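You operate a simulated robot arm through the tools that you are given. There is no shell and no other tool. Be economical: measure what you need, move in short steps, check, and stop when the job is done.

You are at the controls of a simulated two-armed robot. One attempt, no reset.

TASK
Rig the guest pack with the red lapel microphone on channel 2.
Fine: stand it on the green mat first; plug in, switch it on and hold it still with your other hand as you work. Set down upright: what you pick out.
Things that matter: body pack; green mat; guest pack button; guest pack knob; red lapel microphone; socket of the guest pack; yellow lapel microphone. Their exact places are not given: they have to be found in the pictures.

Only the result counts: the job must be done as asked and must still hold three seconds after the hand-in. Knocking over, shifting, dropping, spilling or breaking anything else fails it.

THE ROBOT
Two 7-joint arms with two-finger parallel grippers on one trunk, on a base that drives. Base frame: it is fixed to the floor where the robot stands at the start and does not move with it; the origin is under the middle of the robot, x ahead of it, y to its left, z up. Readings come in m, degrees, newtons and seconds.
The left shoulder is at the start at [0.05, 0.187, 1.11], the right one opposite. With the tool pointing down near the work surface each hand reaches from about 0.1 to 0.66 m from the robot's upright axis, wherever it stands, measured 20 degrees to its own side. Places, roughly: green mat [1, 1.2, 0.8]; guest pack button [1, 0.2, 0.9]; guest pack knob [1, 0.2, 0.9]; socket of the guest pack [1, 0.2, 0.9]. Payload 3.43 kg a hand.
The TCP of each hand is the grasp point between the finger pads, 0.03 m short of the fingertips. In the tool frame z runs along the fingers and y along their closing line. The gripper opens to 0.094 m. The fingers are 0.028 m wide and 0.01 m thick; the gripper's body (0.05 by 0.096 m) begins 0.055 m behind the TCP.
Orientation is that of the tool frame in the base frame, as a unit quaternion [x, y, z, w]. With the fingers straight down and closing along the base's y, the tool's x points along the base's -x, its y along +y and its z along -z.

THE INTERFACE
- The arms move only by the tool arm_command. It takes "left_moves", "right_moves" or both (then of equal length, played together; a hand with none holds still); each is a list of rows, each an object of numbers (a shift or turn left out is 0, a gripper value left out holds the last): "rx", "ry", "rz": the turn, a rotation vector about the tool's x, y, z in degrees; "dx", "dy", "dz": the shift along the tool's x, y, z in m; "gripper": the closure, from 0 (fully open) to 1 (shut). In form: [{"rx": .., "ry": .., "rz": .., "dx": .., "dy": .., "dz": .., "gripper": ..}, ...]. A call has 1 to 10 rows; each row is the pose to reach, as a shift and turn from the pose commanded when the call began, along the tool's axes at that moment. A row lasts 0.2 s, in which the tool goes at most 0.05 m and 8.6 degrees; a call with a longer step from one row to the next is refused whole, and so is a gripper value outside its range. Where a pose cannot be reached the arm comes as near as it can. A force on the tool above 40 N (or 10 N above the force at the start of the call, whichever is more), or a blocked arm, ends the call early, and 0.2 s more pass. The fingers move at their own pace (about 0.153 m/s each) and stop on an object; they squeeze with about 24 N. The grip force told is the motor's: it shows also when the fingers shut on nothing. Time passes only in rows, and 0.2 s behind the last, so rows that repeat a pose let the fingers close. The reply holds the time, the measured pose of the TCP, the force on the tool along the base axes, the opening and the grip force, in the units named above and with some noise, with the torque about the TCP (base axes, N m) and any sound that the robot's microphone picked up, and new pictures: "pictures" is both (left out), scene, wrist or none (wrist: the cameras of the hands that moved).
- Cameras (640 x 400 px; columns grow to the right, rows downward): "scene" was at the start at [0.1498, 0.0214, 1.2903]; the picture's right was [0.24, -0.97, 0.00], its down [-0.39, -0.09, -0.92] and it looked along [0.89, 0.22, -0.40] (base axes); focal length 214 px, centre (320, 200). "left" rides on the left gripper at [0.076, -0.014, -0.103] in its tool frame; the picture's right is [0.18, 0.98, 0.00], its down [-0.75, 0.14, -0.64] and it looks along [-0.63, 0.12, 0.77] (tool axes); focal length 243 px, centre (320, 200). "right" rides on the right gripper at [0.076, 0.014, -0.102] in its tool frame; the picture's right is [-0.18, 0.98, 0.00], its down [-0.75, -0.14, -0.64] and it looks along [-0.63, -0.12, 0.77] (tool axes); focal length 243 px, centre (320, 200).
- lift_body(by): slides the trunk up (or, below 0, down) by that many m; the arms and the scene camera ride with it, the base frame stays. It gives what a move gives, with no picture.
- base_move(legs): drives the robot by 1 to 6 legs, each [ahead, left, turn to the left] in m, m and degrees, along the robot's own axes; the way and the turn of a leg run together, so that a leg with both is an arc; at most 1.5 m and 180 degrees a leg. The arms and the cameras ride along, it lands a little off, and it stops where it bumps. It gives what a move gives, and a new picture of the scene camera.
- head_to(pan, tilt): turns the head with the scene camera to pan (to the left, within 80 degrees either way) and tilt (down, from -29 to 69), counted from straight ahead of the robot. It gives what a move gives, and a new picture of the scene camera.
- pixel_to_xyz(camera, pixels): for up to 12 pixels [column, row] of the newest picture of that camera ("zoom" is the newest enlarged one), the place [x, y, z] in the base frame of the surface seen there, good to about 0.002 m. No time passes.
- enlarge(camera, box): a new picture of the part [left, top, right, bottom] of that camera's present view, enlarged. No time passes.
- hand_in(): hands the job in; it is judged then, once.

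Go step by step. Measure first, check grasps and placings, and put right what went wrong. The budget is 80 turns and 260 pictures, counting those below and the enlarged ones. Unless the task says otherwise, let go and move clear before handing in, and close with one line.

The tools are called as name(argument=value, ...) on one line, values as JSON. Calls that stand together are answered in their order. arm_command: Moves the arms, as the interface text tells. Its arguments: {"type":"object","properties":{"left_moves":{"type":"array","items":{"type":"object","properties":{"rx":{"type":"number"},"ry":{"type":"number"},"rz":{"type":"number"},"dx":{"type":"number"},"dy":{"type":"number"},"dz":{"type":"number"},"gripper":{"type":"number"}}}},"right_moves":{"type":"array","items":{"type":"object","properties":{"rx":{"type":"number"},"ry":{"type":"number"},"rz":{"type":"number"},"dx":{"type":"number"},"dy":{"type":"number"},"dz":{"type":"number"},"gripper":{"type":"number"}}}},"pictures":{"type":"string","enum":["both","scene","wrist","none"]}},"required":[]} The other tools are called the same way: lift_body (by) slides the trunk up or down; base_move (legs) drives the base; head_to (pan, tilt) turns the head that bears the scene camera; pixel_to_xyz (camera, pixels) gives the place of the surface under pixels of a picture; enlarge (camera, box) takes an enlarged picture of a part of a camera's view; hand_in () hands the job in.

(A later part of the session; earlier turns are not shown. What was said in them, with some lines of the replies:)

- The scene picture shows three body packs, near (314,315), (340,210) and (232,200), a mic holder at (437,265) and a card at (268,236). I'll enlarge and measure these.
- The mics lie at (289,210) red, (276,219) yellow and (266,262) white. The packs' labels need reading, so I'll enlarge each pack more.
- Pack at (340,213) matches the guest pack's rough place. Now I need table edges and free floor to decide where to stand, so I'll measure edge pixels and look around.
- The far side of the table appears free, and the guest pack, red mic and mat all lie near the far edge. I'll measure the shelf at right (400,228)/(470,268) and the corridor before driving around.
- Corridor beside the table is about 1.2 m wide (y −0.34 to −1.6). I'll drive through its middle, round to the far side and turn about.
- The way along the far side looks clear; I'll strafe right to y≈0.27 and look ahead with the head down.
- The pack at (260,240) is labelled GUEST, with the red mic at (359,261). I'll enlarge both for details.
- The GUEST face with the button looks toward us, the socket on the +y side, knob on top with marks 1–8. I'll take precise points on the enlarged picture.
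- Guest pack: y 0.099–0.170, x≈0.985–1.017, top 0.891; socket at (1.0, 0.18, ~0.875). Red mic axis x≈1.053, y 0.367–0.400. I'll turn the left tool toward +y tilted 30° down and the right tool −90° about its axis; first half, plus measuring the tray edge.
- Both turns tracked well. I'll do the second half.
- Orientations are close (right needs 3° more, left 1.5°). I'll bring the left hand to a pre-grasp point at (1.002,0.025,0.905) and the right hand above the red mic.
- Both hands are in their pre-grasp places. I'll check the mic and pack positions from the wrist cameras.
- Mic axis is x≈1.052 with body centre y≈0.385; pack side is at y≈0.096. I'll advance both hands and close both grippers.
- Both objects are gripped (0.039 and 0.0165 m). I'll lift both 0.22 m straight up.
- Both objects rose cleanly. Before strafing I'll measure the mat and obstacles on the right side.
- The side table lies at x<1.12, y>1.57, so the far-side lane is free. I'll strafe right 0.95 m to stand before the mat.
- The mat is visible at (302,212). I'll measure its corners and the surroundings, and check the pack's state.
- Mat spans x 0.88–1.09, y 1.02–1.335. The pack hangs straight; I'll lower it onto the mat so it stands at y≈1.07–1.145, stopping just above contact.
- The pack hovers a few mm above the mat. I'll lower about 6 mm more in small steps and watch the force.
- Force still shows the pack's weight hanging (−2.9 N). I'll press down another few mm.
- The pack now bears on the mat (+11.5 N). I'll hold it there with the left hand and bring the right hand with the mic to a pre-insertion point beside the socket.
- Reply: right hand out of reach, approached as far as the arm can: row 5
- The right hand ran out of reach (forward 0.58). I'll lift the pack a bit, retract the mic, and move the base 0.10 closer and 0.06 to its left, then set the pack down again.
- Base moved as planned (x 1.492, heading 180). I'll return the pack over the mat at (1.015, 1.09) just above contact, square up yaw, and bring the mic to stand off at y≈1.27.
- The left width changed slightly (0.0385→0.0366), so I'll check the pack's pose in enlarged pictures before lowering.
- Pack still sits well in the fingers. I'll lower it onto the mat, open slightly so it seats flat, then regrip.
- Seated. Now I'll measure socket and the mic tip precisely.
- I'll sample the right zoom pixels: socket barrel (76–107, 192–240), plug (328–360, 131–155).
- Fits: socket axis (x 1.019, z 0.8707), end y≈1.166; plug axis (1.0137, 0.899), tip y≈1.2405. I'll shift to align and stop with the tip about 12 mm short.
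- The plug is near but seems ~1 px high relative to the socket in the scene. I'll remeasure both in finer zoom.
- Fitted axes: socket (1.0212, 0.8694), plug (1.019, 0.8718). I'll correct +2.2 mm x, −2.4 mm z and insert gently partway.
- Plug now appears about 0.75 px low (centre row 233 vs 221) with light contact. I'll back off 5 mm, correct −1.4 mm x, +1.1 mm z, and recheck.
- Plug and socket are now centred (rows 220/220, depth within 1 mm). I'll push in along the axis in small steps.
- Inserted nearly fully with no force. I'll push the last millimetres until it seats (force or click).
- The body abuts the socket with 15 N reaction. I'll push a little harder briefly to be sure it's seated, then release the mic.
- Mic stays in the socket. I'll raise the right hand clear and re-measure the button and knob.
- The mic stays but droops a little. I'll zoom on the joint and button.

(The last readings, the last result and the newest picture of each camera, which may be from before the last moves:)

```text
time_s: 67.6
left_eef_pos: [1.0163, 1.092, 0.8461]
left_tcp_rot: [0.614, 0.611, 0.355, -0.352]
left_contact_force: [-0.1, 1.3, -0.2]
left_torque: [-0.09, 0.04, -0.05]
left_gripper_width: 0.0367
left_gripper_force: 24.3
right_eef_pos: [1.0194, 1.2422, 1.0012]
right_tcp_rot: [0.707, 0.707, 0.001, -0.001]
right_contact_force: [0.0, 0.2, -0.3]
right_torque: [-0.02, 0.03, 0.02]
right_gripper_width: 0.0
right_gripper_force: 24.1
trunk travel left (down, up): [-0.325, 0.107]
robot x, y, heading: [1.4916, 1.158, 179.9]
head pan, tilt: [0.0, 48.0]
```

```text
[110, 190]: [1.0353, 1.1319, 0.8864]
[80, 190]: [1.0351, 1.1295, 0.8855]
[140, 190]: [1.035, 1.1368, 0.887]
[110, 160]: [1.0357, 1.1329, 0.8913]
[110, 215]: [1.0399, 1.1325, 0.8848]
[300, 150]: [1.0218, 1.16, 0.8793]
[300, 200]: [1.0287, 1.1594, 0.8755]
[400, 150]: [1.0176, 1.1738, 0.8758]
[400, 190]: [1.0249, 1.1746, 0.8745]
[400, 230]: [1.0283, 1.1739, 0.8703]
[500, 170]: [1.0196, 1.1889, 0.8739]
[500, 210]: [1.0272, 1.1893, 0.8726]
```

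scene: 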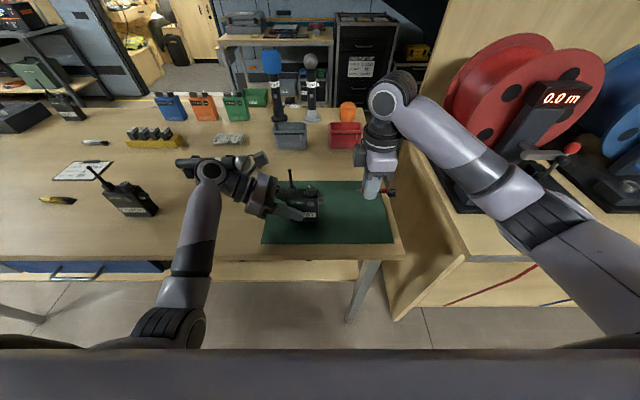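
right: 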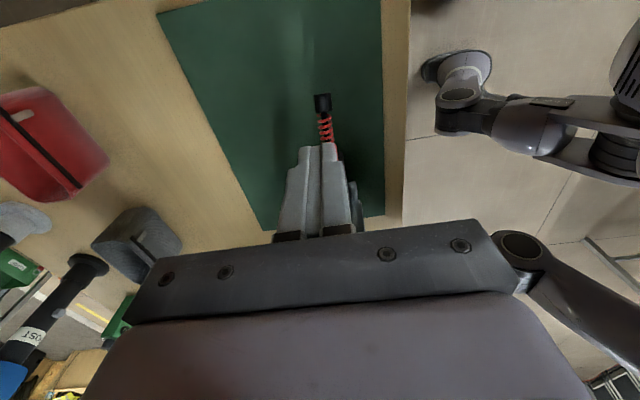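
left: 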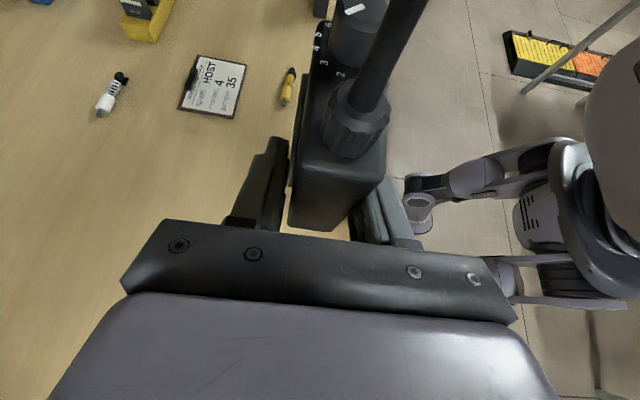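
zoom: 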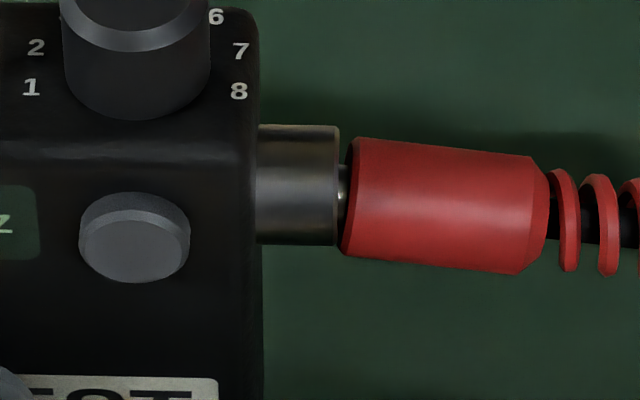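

The mic drooped on release, leaving ~1 mm gap; I want it firmly seated. I'll regrip it, level it, and push harder.

arm_command(right_moves=[{"dx": -0.03, "gripper": 0.55}, {"dx": -0.058, "gripper": 0.55}, {"dx": -0.058, "dz": 0.045, "gripper": 0.55}, {"dx": -0.058, "dz": 0.09, "gripper": 0.55}, {"dx": -0.058, "dz": 0.112, "gripper": 0.55}, {"dx": -0.058, "dz": 0.112, "gripper": 1}, {"dx": -0.058, "dz": 0.112, "gripper": 1}], pictures="none")

enlarge(camera="scene", box=[304, 185, 352, 218])

```text
time_s: 69.2
left_eef_pos: [1.0156, 1.0916, 0.8454]
left_tcp_rot: [0.612, 0.612, 0.354, -0.354]
left_contact_force: [1.5, -0.8, 0.2]
left_torque: [0.0, 0.0, -0.03]
left_gripper_width: 0.0364
left_gripper_force: 24.1
right_eef_pos: [1.0196, 1.1842, 0.8911]
right_tcp_rot: [0.708, 0.706, 0.0, 0.0]
right_contact_force: [-0.1, 1.7, -0.1]
right_torque: [0.05, 0.0, 0.0]
right_gripper_width: 0.0169
right_gripper_force: 24.5
trunk travel left (down, up): [-0.325, 0.107]
robot x, y, heading: [1.4936, 1.1557, 179.7]
head pan, tilt: [0.0, 48.0]
```

```text
12.12 times, centred on (328, 202) of scene
```

zoom: 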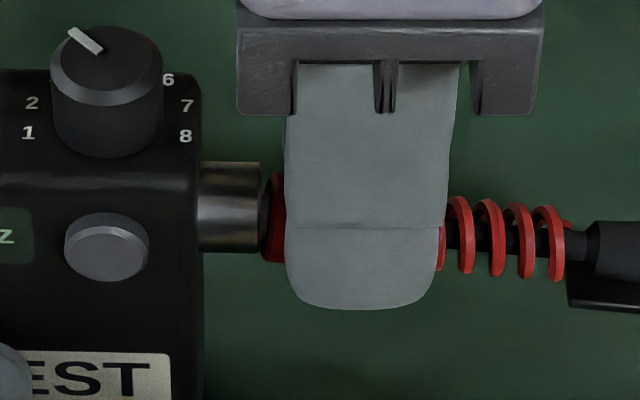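

Gripped with the droop remaining (~6–7°). I'll rotate the tool +7° about its y while pivoting about the socket mouth, then push harder.

arm_command(right_moves=[{"ry": 3.5, "dx": -0.0013, "dz": -0.0012, "gripper": 1}, {"ry": 7, "dx": -0.0027, "dz": -0.0024, "gripper": 1}, {"ry": 7, "dx": -0.0045, "dz": -0.0024, "gripper": 1}, {"ry": 7, "dx": -0.006, "dz": -0.0024, "gripper": 1}, {"ry": 7, "dx": -0.007, "dz": -0.0024, "gripper": 1}], pictures="none")

enlarge(camera="scene", box=[304, 185, 352, 218])

```text
time_s: 70.4
left_eef_pos: [1.0163, 1.0898, 0.8453]
left_tcp_rot: [0.613, 0.613, 0.353, -0.353]
left_contact_force: [-1.6, -10.6, 0.2]
left_torque: [-0.04, 0.08, 0.16]
left_gripper_width: 0.0367
left_gripper_force: 24.3
right_eef_pos: [1.0192, 1.1785, 0.8916]
right_tcp_rot: [0.707, 0.704, 0.044, -0.043]
right_contact_force: [1.9, 15.7, 6.0]
right_torque: [0.26, -0.05, -0.08]
right_gripper_width: 0.0166
right_gripper_force: 23.7
trunk travel left (down, up): [-0.325, 0.107]
robot x, y, heading: [1.4962, 1.1557, 179.8]
head pan, tilt: [0.0, 48.0]
```

```text
12.12 times, centred on (328, 202) of scene
```

zoom: 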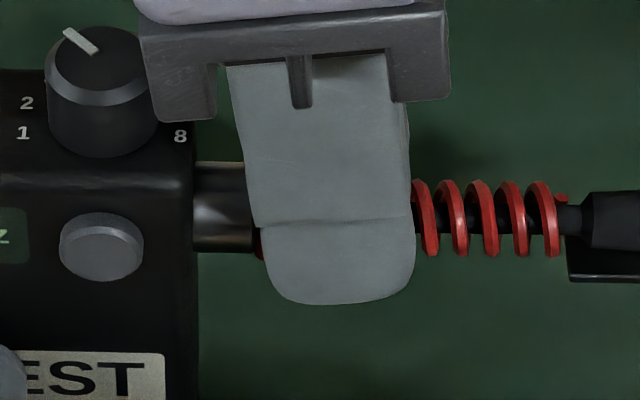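

Levelled and abutting at 15.7 N. One firmer push, then open while still pressing lightly.

arm_command(right_moves=[{"dx": -0.001, "gripper": 1}, {"dx": -0.002, "gripper": 1}, {"dx": -0.0025, "gripper": 1}], pictures="none")

arm_command(right_moves=[{"dx": 0.003, "gripper": 1}, {"dx": 0.0036, "gripper": 1}, {"dx": 0.0036, "gripper": 0.7}, {"dx": 0.0036, "gripper": 0.55}, {"dx": 0.0036, "gripper": 0.55}], pictures="none")

enlarge(camera="scene", box=[304, 185, 352, 218])

```text
time_s: 71.2
left_eef_pos: [1.0172, 1.0898, 0.8449]
left_tcp_rot: [0.612, 0.612, 0.354, -0.354]
left_contact_force: [4.2, -21.4, 0.8]
left_torque: [0.04, 0.13, -0.26]
left_gripper_width: 0.0366
left_gripper_force: 23.7
right_eef_pos: [1.019, 1.1773, 0.8897]
right_tcp_rot: [0.707, 0.704, 0.046, -0.045]
right_contact_force: [-3.7, 21.9, 3.9]
right_torque: [0.46, 0.15, -0.09]
right_gripper_width: 0.0165
right_gripper_force: 24.1
trunk travel left (down, up): [-0.325, 0.107]
robot x, y, heading: [1.4948, 1.1569, 180.3]
head pan, tilt: [0.0, 48.0]
```

```text
time_s: 72.4
left_eef_pos: [1.0161, 1.0916, 0.8445]
left_tcp_rot: [0.613, 0.611, 0.355, -0.353]
left_contact_force: [0.1, -0.2, -0.1]
left_torque: [-0.07, 0.0, -0.01]
left_gripper_width: 0.0364
left_gripper_force: 24.1
right_eef_pos: [1.0191, 1.1791, 0.8898]
right_tcp_rot: [0.707, 0.705, 0.043, -0.043]
right_contact_force: [0.2, -0.2, 0.7]
right_torque: [-0.02, -0.02, 0.0]
right_gripper_width: 0.0421
right_gripper_force: 0.0
trunk travel left (down, up): [-0.325, 0.107]
robot x, y, heading: [1.4921, 1.1563, 179.9]
head pan, tilt: [0.0, 48.0]
```

```text
12.12 times, centred on (328, 202) of scene
```

zoom: 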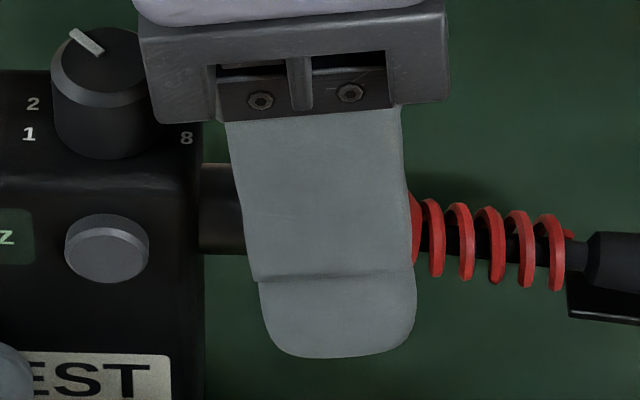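

It rests with an inherent small play but fully in. I'll raise clear, untilt, close the fingers, and bring them in front of the power button at about (1.0415, 1.1355, 0.88).

arm_command(right_moves=[{"dx": 0.0055, "dz": -0.0447, "gripper": 0.55}, {"dx": 0.011, "dz": -0.0893, "ry": -3.5, "gripper": 0.55}, {"dx": -0.0088, "dy": 0.03, "dz": -0.0917, "ry": -7, "gripper": 1}, {"dx": -0.0323, "dy": 0.061, "dz": -0.0946, "ry": -7, "gripper": 1}, {"dx": -0.0378, "dy": 0.061, "dz": -0.05, "ry": -7, "gripper": 1}, {"dx": -0.0426, "dy": 0.061, "dz": -0.0113, "ry": -7, "gripper": 1}], pictures="scene")

enlarge(camera="scene", box=[280, 168, 360, 218])

enlarge(camera="left", box=[260, 0, 460, 140])

```text
time_s: 73.8
left_eef_pos: [1.0149, 1.0912, 0.845]
left_tcp_rot: [0.612, 0.612, 0.354, -0.354]
left_contact_force: [-1.2, 0.3, 0.1]
left_torque: [-0.07, 0.03, -0.02]
left_gripper_width: 0.0368
left_gripper_force: 24.2
right_eef_pos: [1.08, 1.1343, 0.8963]
right_tcp_rot: [0.708, 0.706, -0.001, 0.001]
right_contact_force: [0.8, -0.1, 0.1]
right_torque: [0.01, 0.01, 0.0]
right_gripper_width: 0.0001
right_gripper_force: 24.0
trunk travel left (down, up): [-0.325, 0.107]
robot x, y, heading: [1.496, 1.1539, 179.8]
head pan, tilt: [0.0, 48.0]
```

scene: 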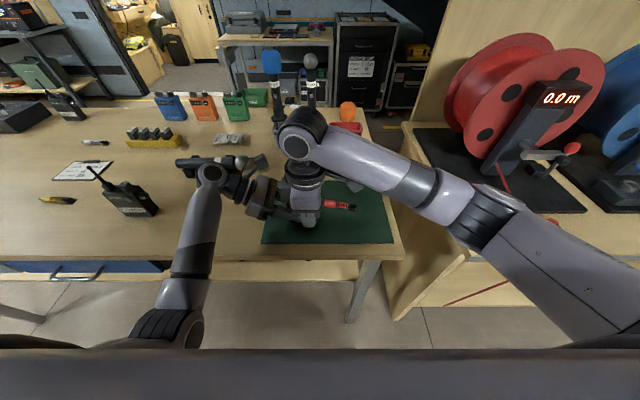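

```text
8.00 times, centred on (320, 193) of scene
```

zoom: 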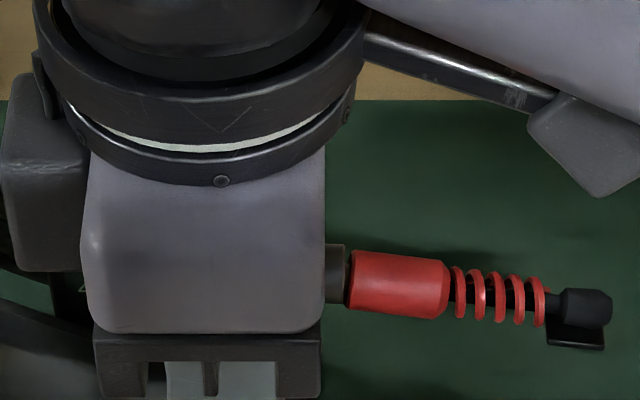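

```text
2.86 times, centred on (360, 70) of left
```

zoom: 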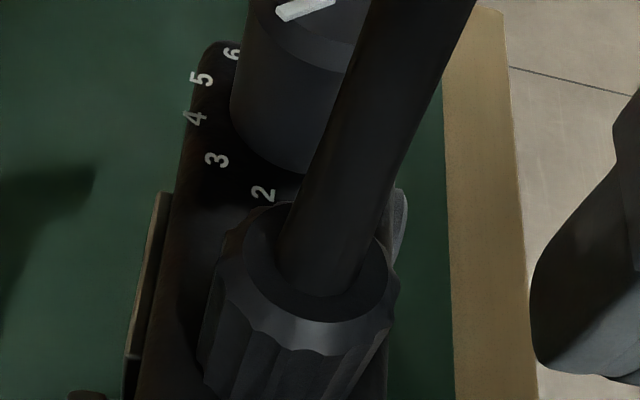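

The closed fingers are in front of the button at x 1.08. I'll press toward −x to about 1.047 in steps and back off.

arm_command(right_moves=[{"dy": -0.015, "gripper": 1}, {"dy": -0.023, "gripper": 1}, {"dy": -0.027, "gripper": 1}, {"dy": -0.03, "gripper": 1}, {"dy": -0.032, "gripper": 1}], pictures="none")

enlarge(camera="left", box=[300, 0, 460, 110])

```text
time_s: 75.0
left_eef_pos: [1.0167, 1.0917, 0.8449]
left_tcp_rot: [0.612, 0.612, 0.355, -0.353]
left_contact_force: [0.1, -0.7, -0.3]
left_torque: [-0.17, 0.03, 0.07]
left_gripper_width: 0.0366
left_gripper_force: 23.9
right_eef_pos: [1.0478, 1.1335, 0.8973]
right_tcp_rot: [0.708, 0.706, -0.001, 0.0]
right_contact_force: [0.5, -0.4, 0.0]
right_torque: [0.02, -0.03, 0.02]
right_gripper_width: 0.0
right_gripper_force: 24.2
trunk travel left (down, up): [-0.325, 0.107]
robot x, y, heading: [1.4942, 1.1595, 179.9]
head pan, tilt: [0.0, 48.0]
```

```text
3.64 times, centred on (380, 55) of left
```

zoom: 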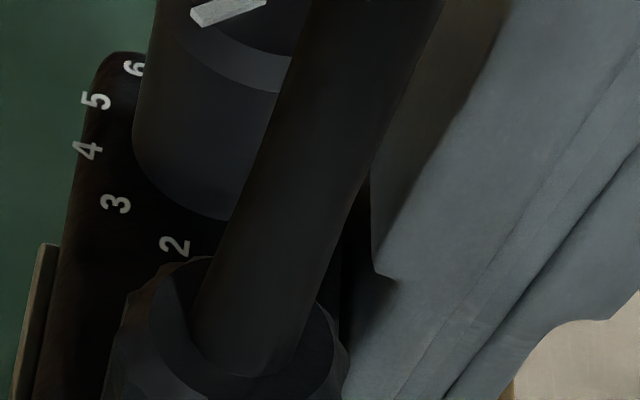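

No contact yet. I'll press on in 1.5 mm steps.

arm_command(right_moves=[{"dy": -0.0015, "gripper": 1}, {"dy": -0.003, "gripper": 1}, {"dy": -0.0045, "gripper": 1}, {"dy": -0.0045, "gripper": 1}], pictures="none")

```text
time_s: 76.0
left_eef_pos: [1.0153, 1.0899, 0.845]
left_tcp_rot: [0.612, 0.612, 0.354, -0.353]
left_contact_force: [-6.4, 0.5, 0.1]
left_torque: [-0.11, -0.16, 0.27]
left_gripper_width: 0.0368
left_gripper_force: 24.1
right_eef_pos: [1.0438, 1.1336, 0.8968]
right_tcp_rot: [0.707, 0.707, 0.0, 0.001]
right_contact_force: [6.1, -0.1, 0.7]
right_torque: [-0.05, -0.14, -0.02]
right_gripper_width: 0.0001
right_gripper_force: 24.7
trunk travel left (down, up): [-0.325, 0.107]
robot x, y, heading: [1.4981, 1.1571, 179.9]
head pan, tilt: [0.0, 48.0]
heard: click
```

Clicked. I'll back off and look at the display.

arm_command(right_moves=[{"dy": 0.01, "gripper": 1}, {"dy": 0.036, "gripper": 1}, {"dy": 0.036, "dz": -0.04, "gripper": 1}, {"dy": 0.036, "dz": -0.08, "gripper": 1}, {"dx": 0.04, "dy": 0.036, "dz": -0.1, "gripper": 1}, {"dx": 0.08, "dy": 0.036, "dz": -0.1, "gripper": 1}], pictures="wrist")

enlarge(camera="scene", box=[285, 170, 345, 215])

enlarge(camera="right", box=[200, 20, 440, 240])

```text
time_s: 77.4
left_eef_pos: [1.0164, 1.0916, 0.8454]
left_tcp_rot: [0.613, 0.611, 0.355, -0.353]
left_contact_force: [-0.7, 1.0, 0.3]
left_torque: [-0.14, -0.01, 0.01]
left_gripper_width: 0.0368
left_gripper_force: 24.5
right_eef_pos: [1.0784, 1.2132, 0.9995]
right_tcp_rot: [0.709, 0.706, 0.001, 0.0]
right_contact_force: [-0.1, -0.3, -0.1]
right_torque: [-0.01, 0.02, -0.01]
right_gripper_width: 0.0002
right_gripper_force: 24.4
trunk travel left (down, up): [-0.325, 0.107]
robot x, y, heading: [1.4928, 1.1566, 180.0]
head pan, tilt: [0.0, 48.0]
```

right: 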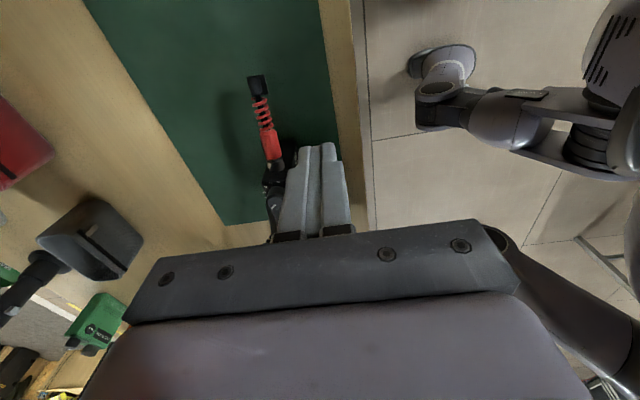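

```text
8.89 times, centred on (315, 192) of scene
```

zoom: 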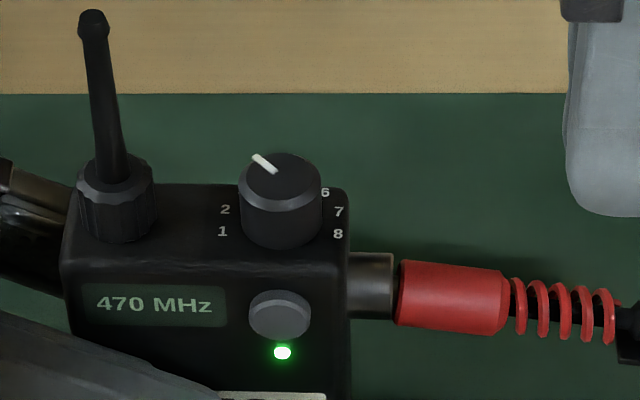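

```text
1.82 times, centred on (320, 130) of right
```

zoom: 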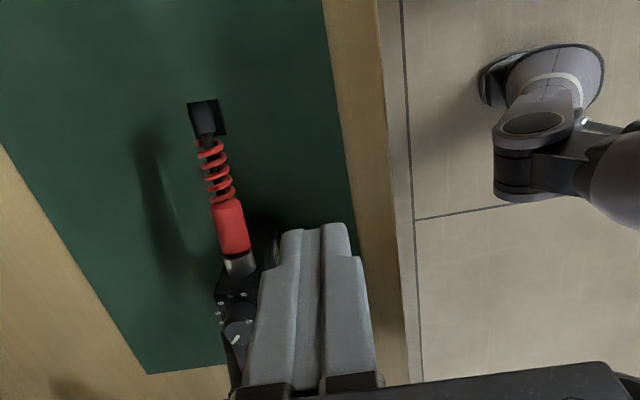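

The green LED is on. Now I'll measure the dial: numerals and pointer stroke from the scene zoom and left camera.

enlarge(camera="scene", box=[300, 180, 328, 200])

enlarge(camera="left", box=[300, 0, 400, 80])

pixel_to_xyz(camera="left", pixels=[[341, 19], [329, 28], [328, 41], [336, 56], [352, 67], [360, 4]])

```text
16.00 times, centred on (314, 190) of scene
```

zoom: 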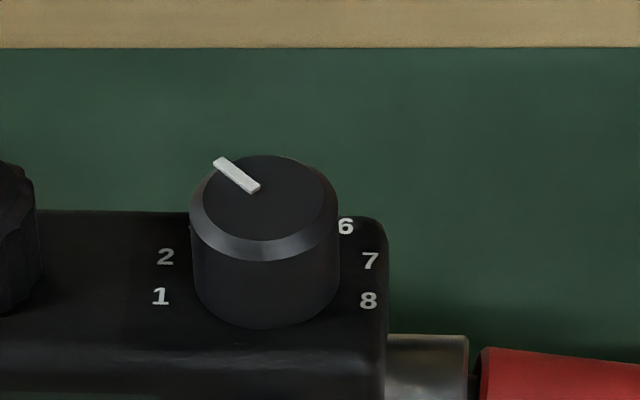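

```text
5.00 times, centred on (350, 40) of left
```

zoom: 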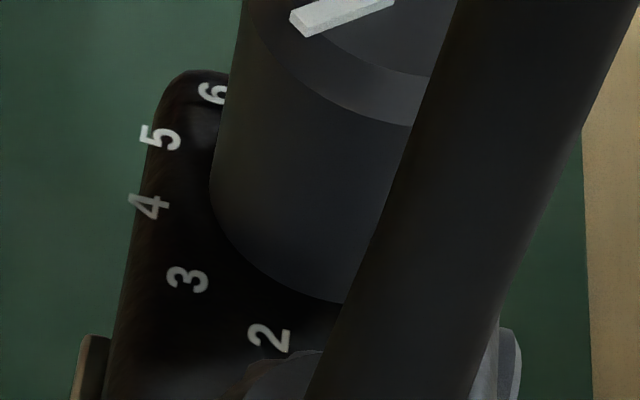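

```text
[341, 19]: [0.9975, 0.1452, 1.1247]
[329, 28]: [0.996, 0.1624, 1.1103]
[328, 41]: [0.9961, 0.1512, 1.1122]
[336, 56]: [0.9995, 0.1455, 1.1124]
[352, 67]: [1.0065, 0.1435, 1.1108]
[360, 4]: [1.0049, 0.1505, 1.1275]
```

enlarge(camera="left", box=[300, 0, 400, 80])

pixel_to_xyz(camera="zoom", pixels=[[212, 90], [160, 137], [150, 205], [188, 278], [270, 337], [300, 25], [350, 20]])

enlarge(camera="scene", box=[300, 180, 328, 200])

pixel_to_xyz(camera="zoom", pixels=[[165, 257], [160, 296], [346, 227], [370, 261], [368, 300], [218, 163], [256, 188], [265, 160], [265, 238], [207, 200], [322, 200], [265, 255]])

```text
5.00 times, centred on (350, 40) of left
```

zoom: 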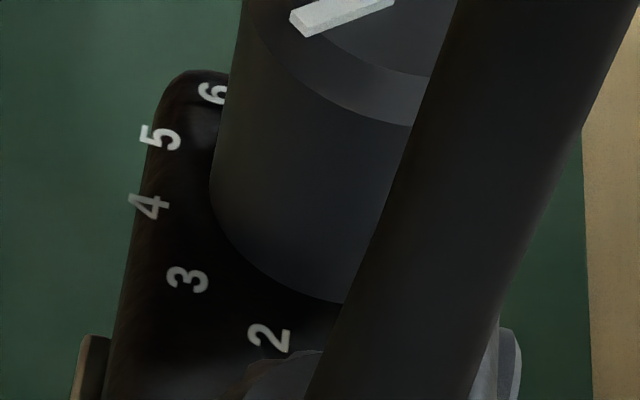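

```text
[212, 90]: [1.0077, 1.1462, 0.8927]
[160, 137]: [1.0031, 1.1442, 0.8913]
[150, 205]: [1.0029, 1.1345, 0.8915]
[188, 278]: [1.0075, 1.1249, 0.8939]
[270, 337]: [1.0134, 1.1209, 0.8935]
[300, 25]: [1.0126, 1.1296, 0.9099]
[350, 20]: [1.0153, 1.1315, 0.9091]
```

```text
16.00 times, centred on (314, 190) of scene
```

zoom: 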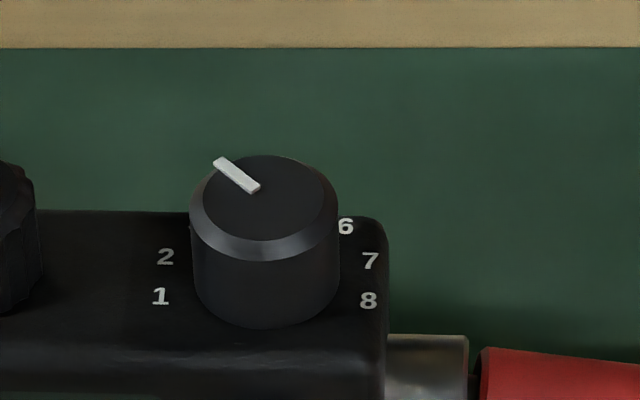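

```text
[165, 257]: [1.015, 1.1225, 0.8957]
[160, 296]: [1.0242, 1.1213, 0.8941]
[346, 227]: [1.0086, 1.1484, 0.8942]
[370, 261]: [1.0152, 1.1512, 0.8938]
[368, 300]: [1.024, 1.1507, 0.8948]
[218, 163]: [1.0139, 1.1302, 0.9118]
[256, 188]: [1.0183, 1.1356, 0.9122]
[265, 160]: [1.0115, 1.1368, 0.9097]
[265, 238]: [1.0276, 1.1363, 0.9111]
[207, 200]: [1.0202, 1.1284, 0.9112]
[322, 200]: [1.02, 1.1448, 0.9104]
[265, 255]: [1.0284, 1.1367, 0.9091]
```

Dial geometry: knob centre (1.0195, 1.1366); pointer is on 3 and channel 2 lies ~30° counter-clockwise from above. I'll move the open right fingers over the knob and lower around it.

arm_command(right_moves=[{"dx": -0.0255, "dy": -0.0196, "gripper": 0.5}, {"dx": -0.051, "dy": -0.0393, "gripper": 0.5}, {"dx": -0.0766, "dy": -0.0589, "gripper": 0.5}, {"dx": -0.0766, "dy": -0.0589, "dz": 0.03, "gripper": 0.5}, {"dx": -0.0766, "dy": -0.0589, "dz": 0.055, "gripper": 0.5}, {"dx": -0.0766, "dy": -0.0589, "dz": 0.0715, "gripper": 0.5}], pictures="none")

enlarge(camera="scene", box=[285, 165, 345, 215])

enlarge(camera="left", box=[260, 0, 460, 140])

```text
time_s: 78.8
left_eef_pos: [1.0169, 1.0913, 0.8442]
left_tcp_rot: [0.612, 0.612, 0.354, -0.353]
left_contact_force: [0.5, -1.6, 0.9]
left_torque: [-0.16, 0.03, 0.0]
left_gripper_width: 0.0366
left_gripper_force: 23.7
right_eef_pos: [1.021, 1.1351, 0.9268]
right_tcp_rot: [0.708, 0.706, 0.0, 0.0]
right_contact_force: [0.1, 0.4, 0.3]
right_torque: [-0.06, 0.02, 0.0]
right_gripper_width: 0.0468
right_gripper_force: 0.2
trunk travel left (down, up): [-0.325, 0.107]
robot x, y, heading: [1.4939, 1.1582, 180.1]
head pan, tilt: [0.0, 48.0]
```

```text
8.00 times, centred on (315, 190) of scene
```

zoom: 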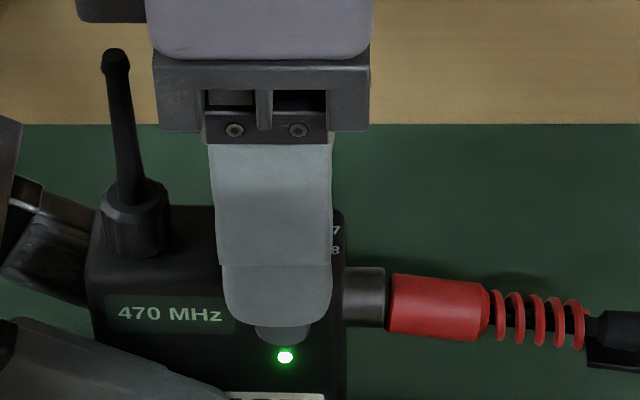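

```text
2.86 times, centred on (360, 70) of left
```

zoom: 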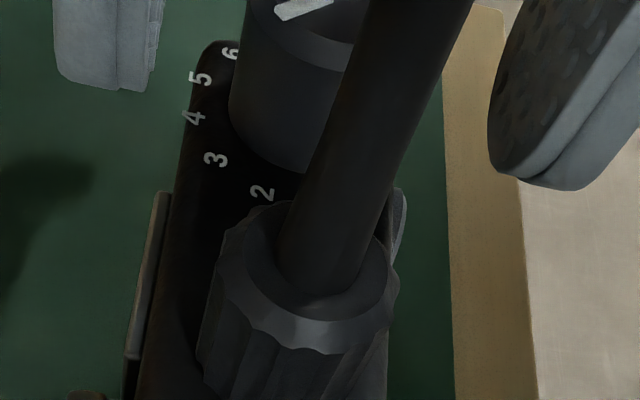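

Fingers straddle the knob. I'll close on it and turn it 30° counter-clockwise.

arm_command(right_moves=[{"dx": 0.001, "gripper": 1}, {"dx": 0.001, "gripper": 1}, {"dx": 0.001, "rz": -6, "gripper": 1}, {"dx": 0.001, "rz": -12, "gripper": 1}, {"dx": 0.001, "rz": -18, "gripper": 1}, {"dx": 0.001, "rz": -24, "gripper": 1}, {"dx": 0.001, "rz": -30, "gripper": 1}, {"dx": 0.001, "rz": -30, "gripper": 1}], pictures="none")

enlarge(camera="left", box=[260, 0, 460, 140])

```text
time_s: 80.6
left_eef_pos: [1.0162, 1.092, 0.845]
left_tcp_rot: [0.613, 0.61, 0.356, -0.353]
left_contact_force: [13.0, 9.8, 0.3]
left_torque: [-0.24, 0.41, -0.52]
left_gripper_width: 0.037
left_gripper_force: 24.0
right_eef_pos: [1.0199, 1.1377, 0.9268]
right_tcp_rot: [0.501, 0.866, -0.001, -0.001]
right_contact_force: [-12.4, -8.0, 0.2]
right_torque: [-0.26, 0.56, -0.03]
right_gripper_width: 0.0196
right_gripper_force: 24.0
trunk travel left (down, up): [-0.325, 0.107]
robot x, y, heading: [1.4952, 1.157, 180.1]
head pan, tilt: [0.0, 48.0]
```

```text
2.86 times, centred on (360, 70) of left
```

zoom: 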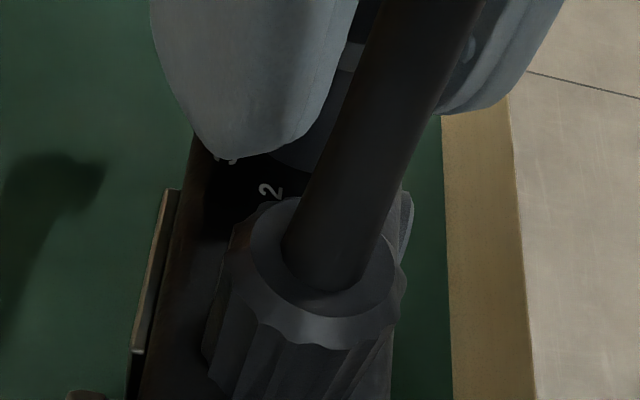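

Knob turned with the hand. I'll open, rise clear and check the pointer.

arm_command(right_moves=[{"gripper": 0.6}, {"gripper": 0.6}, {"dz": -0.04, "gripper": 0.6}, {"dz": -0.08, "gripper": 0.6}, {"dz": -0.1, "dx": 0.04, "gripper": 0.6}, {"dz": -0.1, "dx": 0.08, "gripper": 0.6}], pictures="none")

enlarge(camera="scene", box=[300, 180, 328, 200])

pixel_to_xyz(camera="zoom", pixels=[[200, 198], [250, 200], [265, 160], [265, 238], [207, 200], [322, 200]])

enlarge(camera="scene", box=[270, 160, 370, 230])

```text
time_s: 82.0
left_eef_pos: [1.0171, 1.092, 0.8463]
left_tcp_rot: [0.613, 0.612, 0.354, -0.353]
left_contact_force: [0.9, -0.3, 0.0]
left_torque: [-0.08, 0.01, 0.01]
left_gripper_width: 0.0367
left_gripper_force: 24.6
right_eef_pos: [0.9808, 1.2088, 1.025]
right_tcp_rot: [0.502, 0.865, 0.0, 0.0]
right_contact_force: [0.0, 0.1, -0.3]
right_torque: [0.01, 0.0, -0.04]
right_gripper_width: 0.0373
right_gripper_force: 0.0
trunk travel left (down, up): [-0.325, 0.107]
robot x, y, heading: [1.4937, 1.156, 180.0]
head pan, tilt: [0.0, 48.0]
```

```text
16.00 times, centred on (314, 190) of scene
```

zoom: 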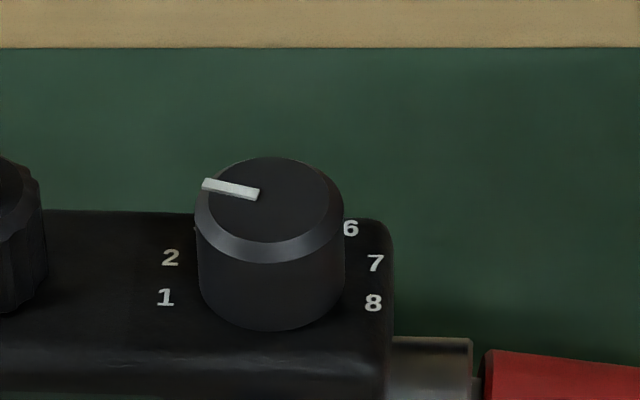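

```text
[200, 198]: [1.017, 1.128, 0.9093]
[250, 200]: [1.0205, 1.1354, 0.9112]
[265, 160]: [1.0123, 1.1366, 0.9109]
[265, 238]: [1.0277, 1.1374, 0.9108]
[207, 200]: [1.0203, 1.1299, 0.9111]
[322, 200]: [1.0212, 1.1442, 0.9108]
```

```text
5.71 times, centred on (320, 195) of scene
```

zoom: 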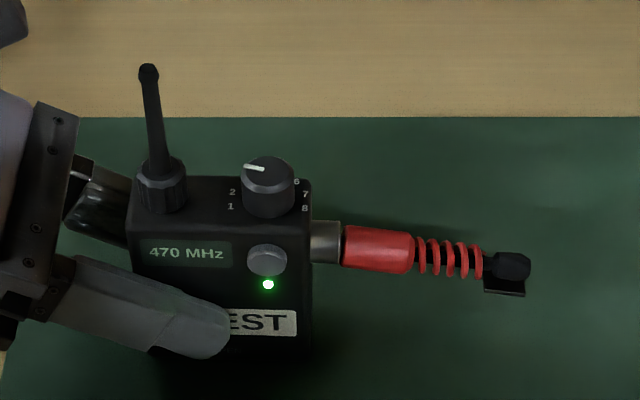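

The pointer now sits at ~73° (channel 2), LED still on. I'll check the plug joint once more before releasing the pack.

enlarge(camera="scene", box=[318, 190, 366, 220])

```text
13.33 times, centred on (342, 205) of scene
```

zoom: 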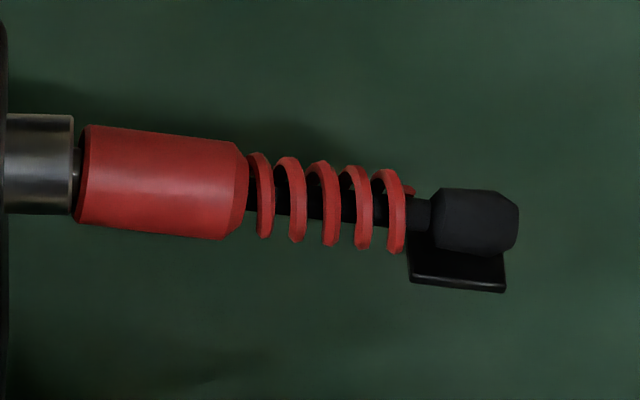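

The bottom edge touches the socket rim, so it is in as far as it goes. Now I'll open the left hand and back it out along its axis, moving the right hand away too.

arm_command(left_moves=[{"gripper": 0.4}, {"gripper": 0.2}, {"gripper": 0.2}, {"dz": -0.03, "gripper": 0.2}, {"dz": -0.07, "gripper": 0.2}, {"dz": -0.11, "gripper": 0.2}, {"dz": -0.15, "gripper": 0.2}, {"dz": -0.17, "dx": 0.04, "gripper": 0.2}], right_moves=[{"dz": -0.02}, {"dz": -0.04}, {"dz": -0.06}, {"dz": -0.08}, {"dz": -0.1}, {"dz": -0.1}, {"dz": -0.1}, {"dz": -0.1}], pictures="scene")

enlarge(camera="scene", box=[260, 150, 380, 240])

```text
time_s: 83.8
left_eef_pos: [1.0158, 0.9627, 0.9668]
left_tcp_rot: [0.612, 0.612, 0.355, -0.353]
left_contact_force: [-0.1, -0.1, 0.4]
left_torque: [0.0, 0.02, -0.04]
left_gripper_width: 0.0754
left_gripper_force: 0.0
right_eef_pos: [0.981, 1.2093, 1.1267]
right_tcp_rot: [0.501, 0.866, 0.0, 0.0]
right_contact_force: [0.3, 0.2, 0.4]
right_torque: [0.04, 0.04, 0.02]
right_gripper_width: 0.0377
right_gripper_force: 0.0
trunk travel left (down, up): [-0.325, 0.107]
robot x, y, heading: [1.4908, 1.1567, 179.9]
head pan, tilt: [0.0, 48.0]
```

scene: 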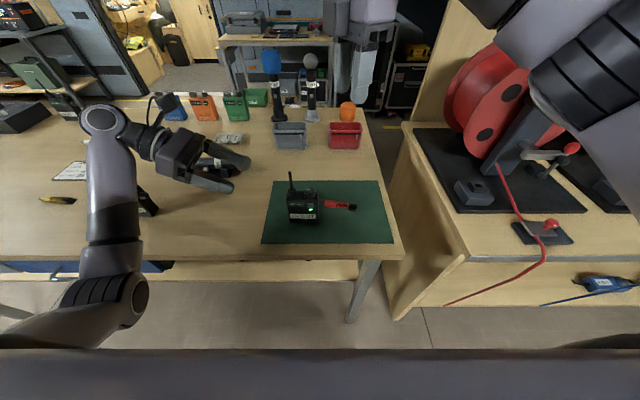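

```text
4.44 times, centred on (320, 195) of scene
```

zoom: 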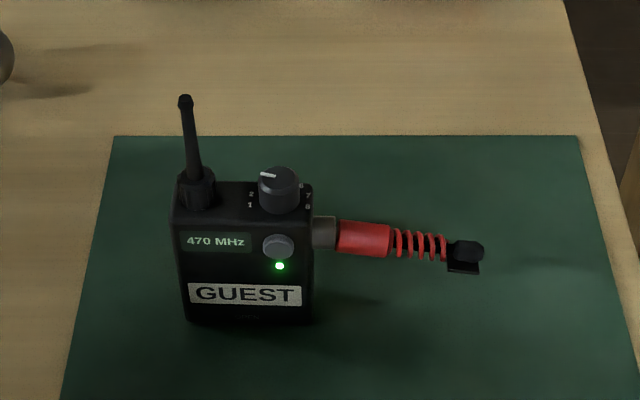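

The pack stands upright on the mat with the red mic plugged in, LED on and pointer at 2. Both hands are clear, so I'm handing in.

hand_in()

```text
The job is handed in.
```

The guest pack is standing upright on the green mat with the red lapel microphone plugged in, switched on (green LED lit) and set to channel 2. The plug has a little play, so the microphone droops slightly in the socket.
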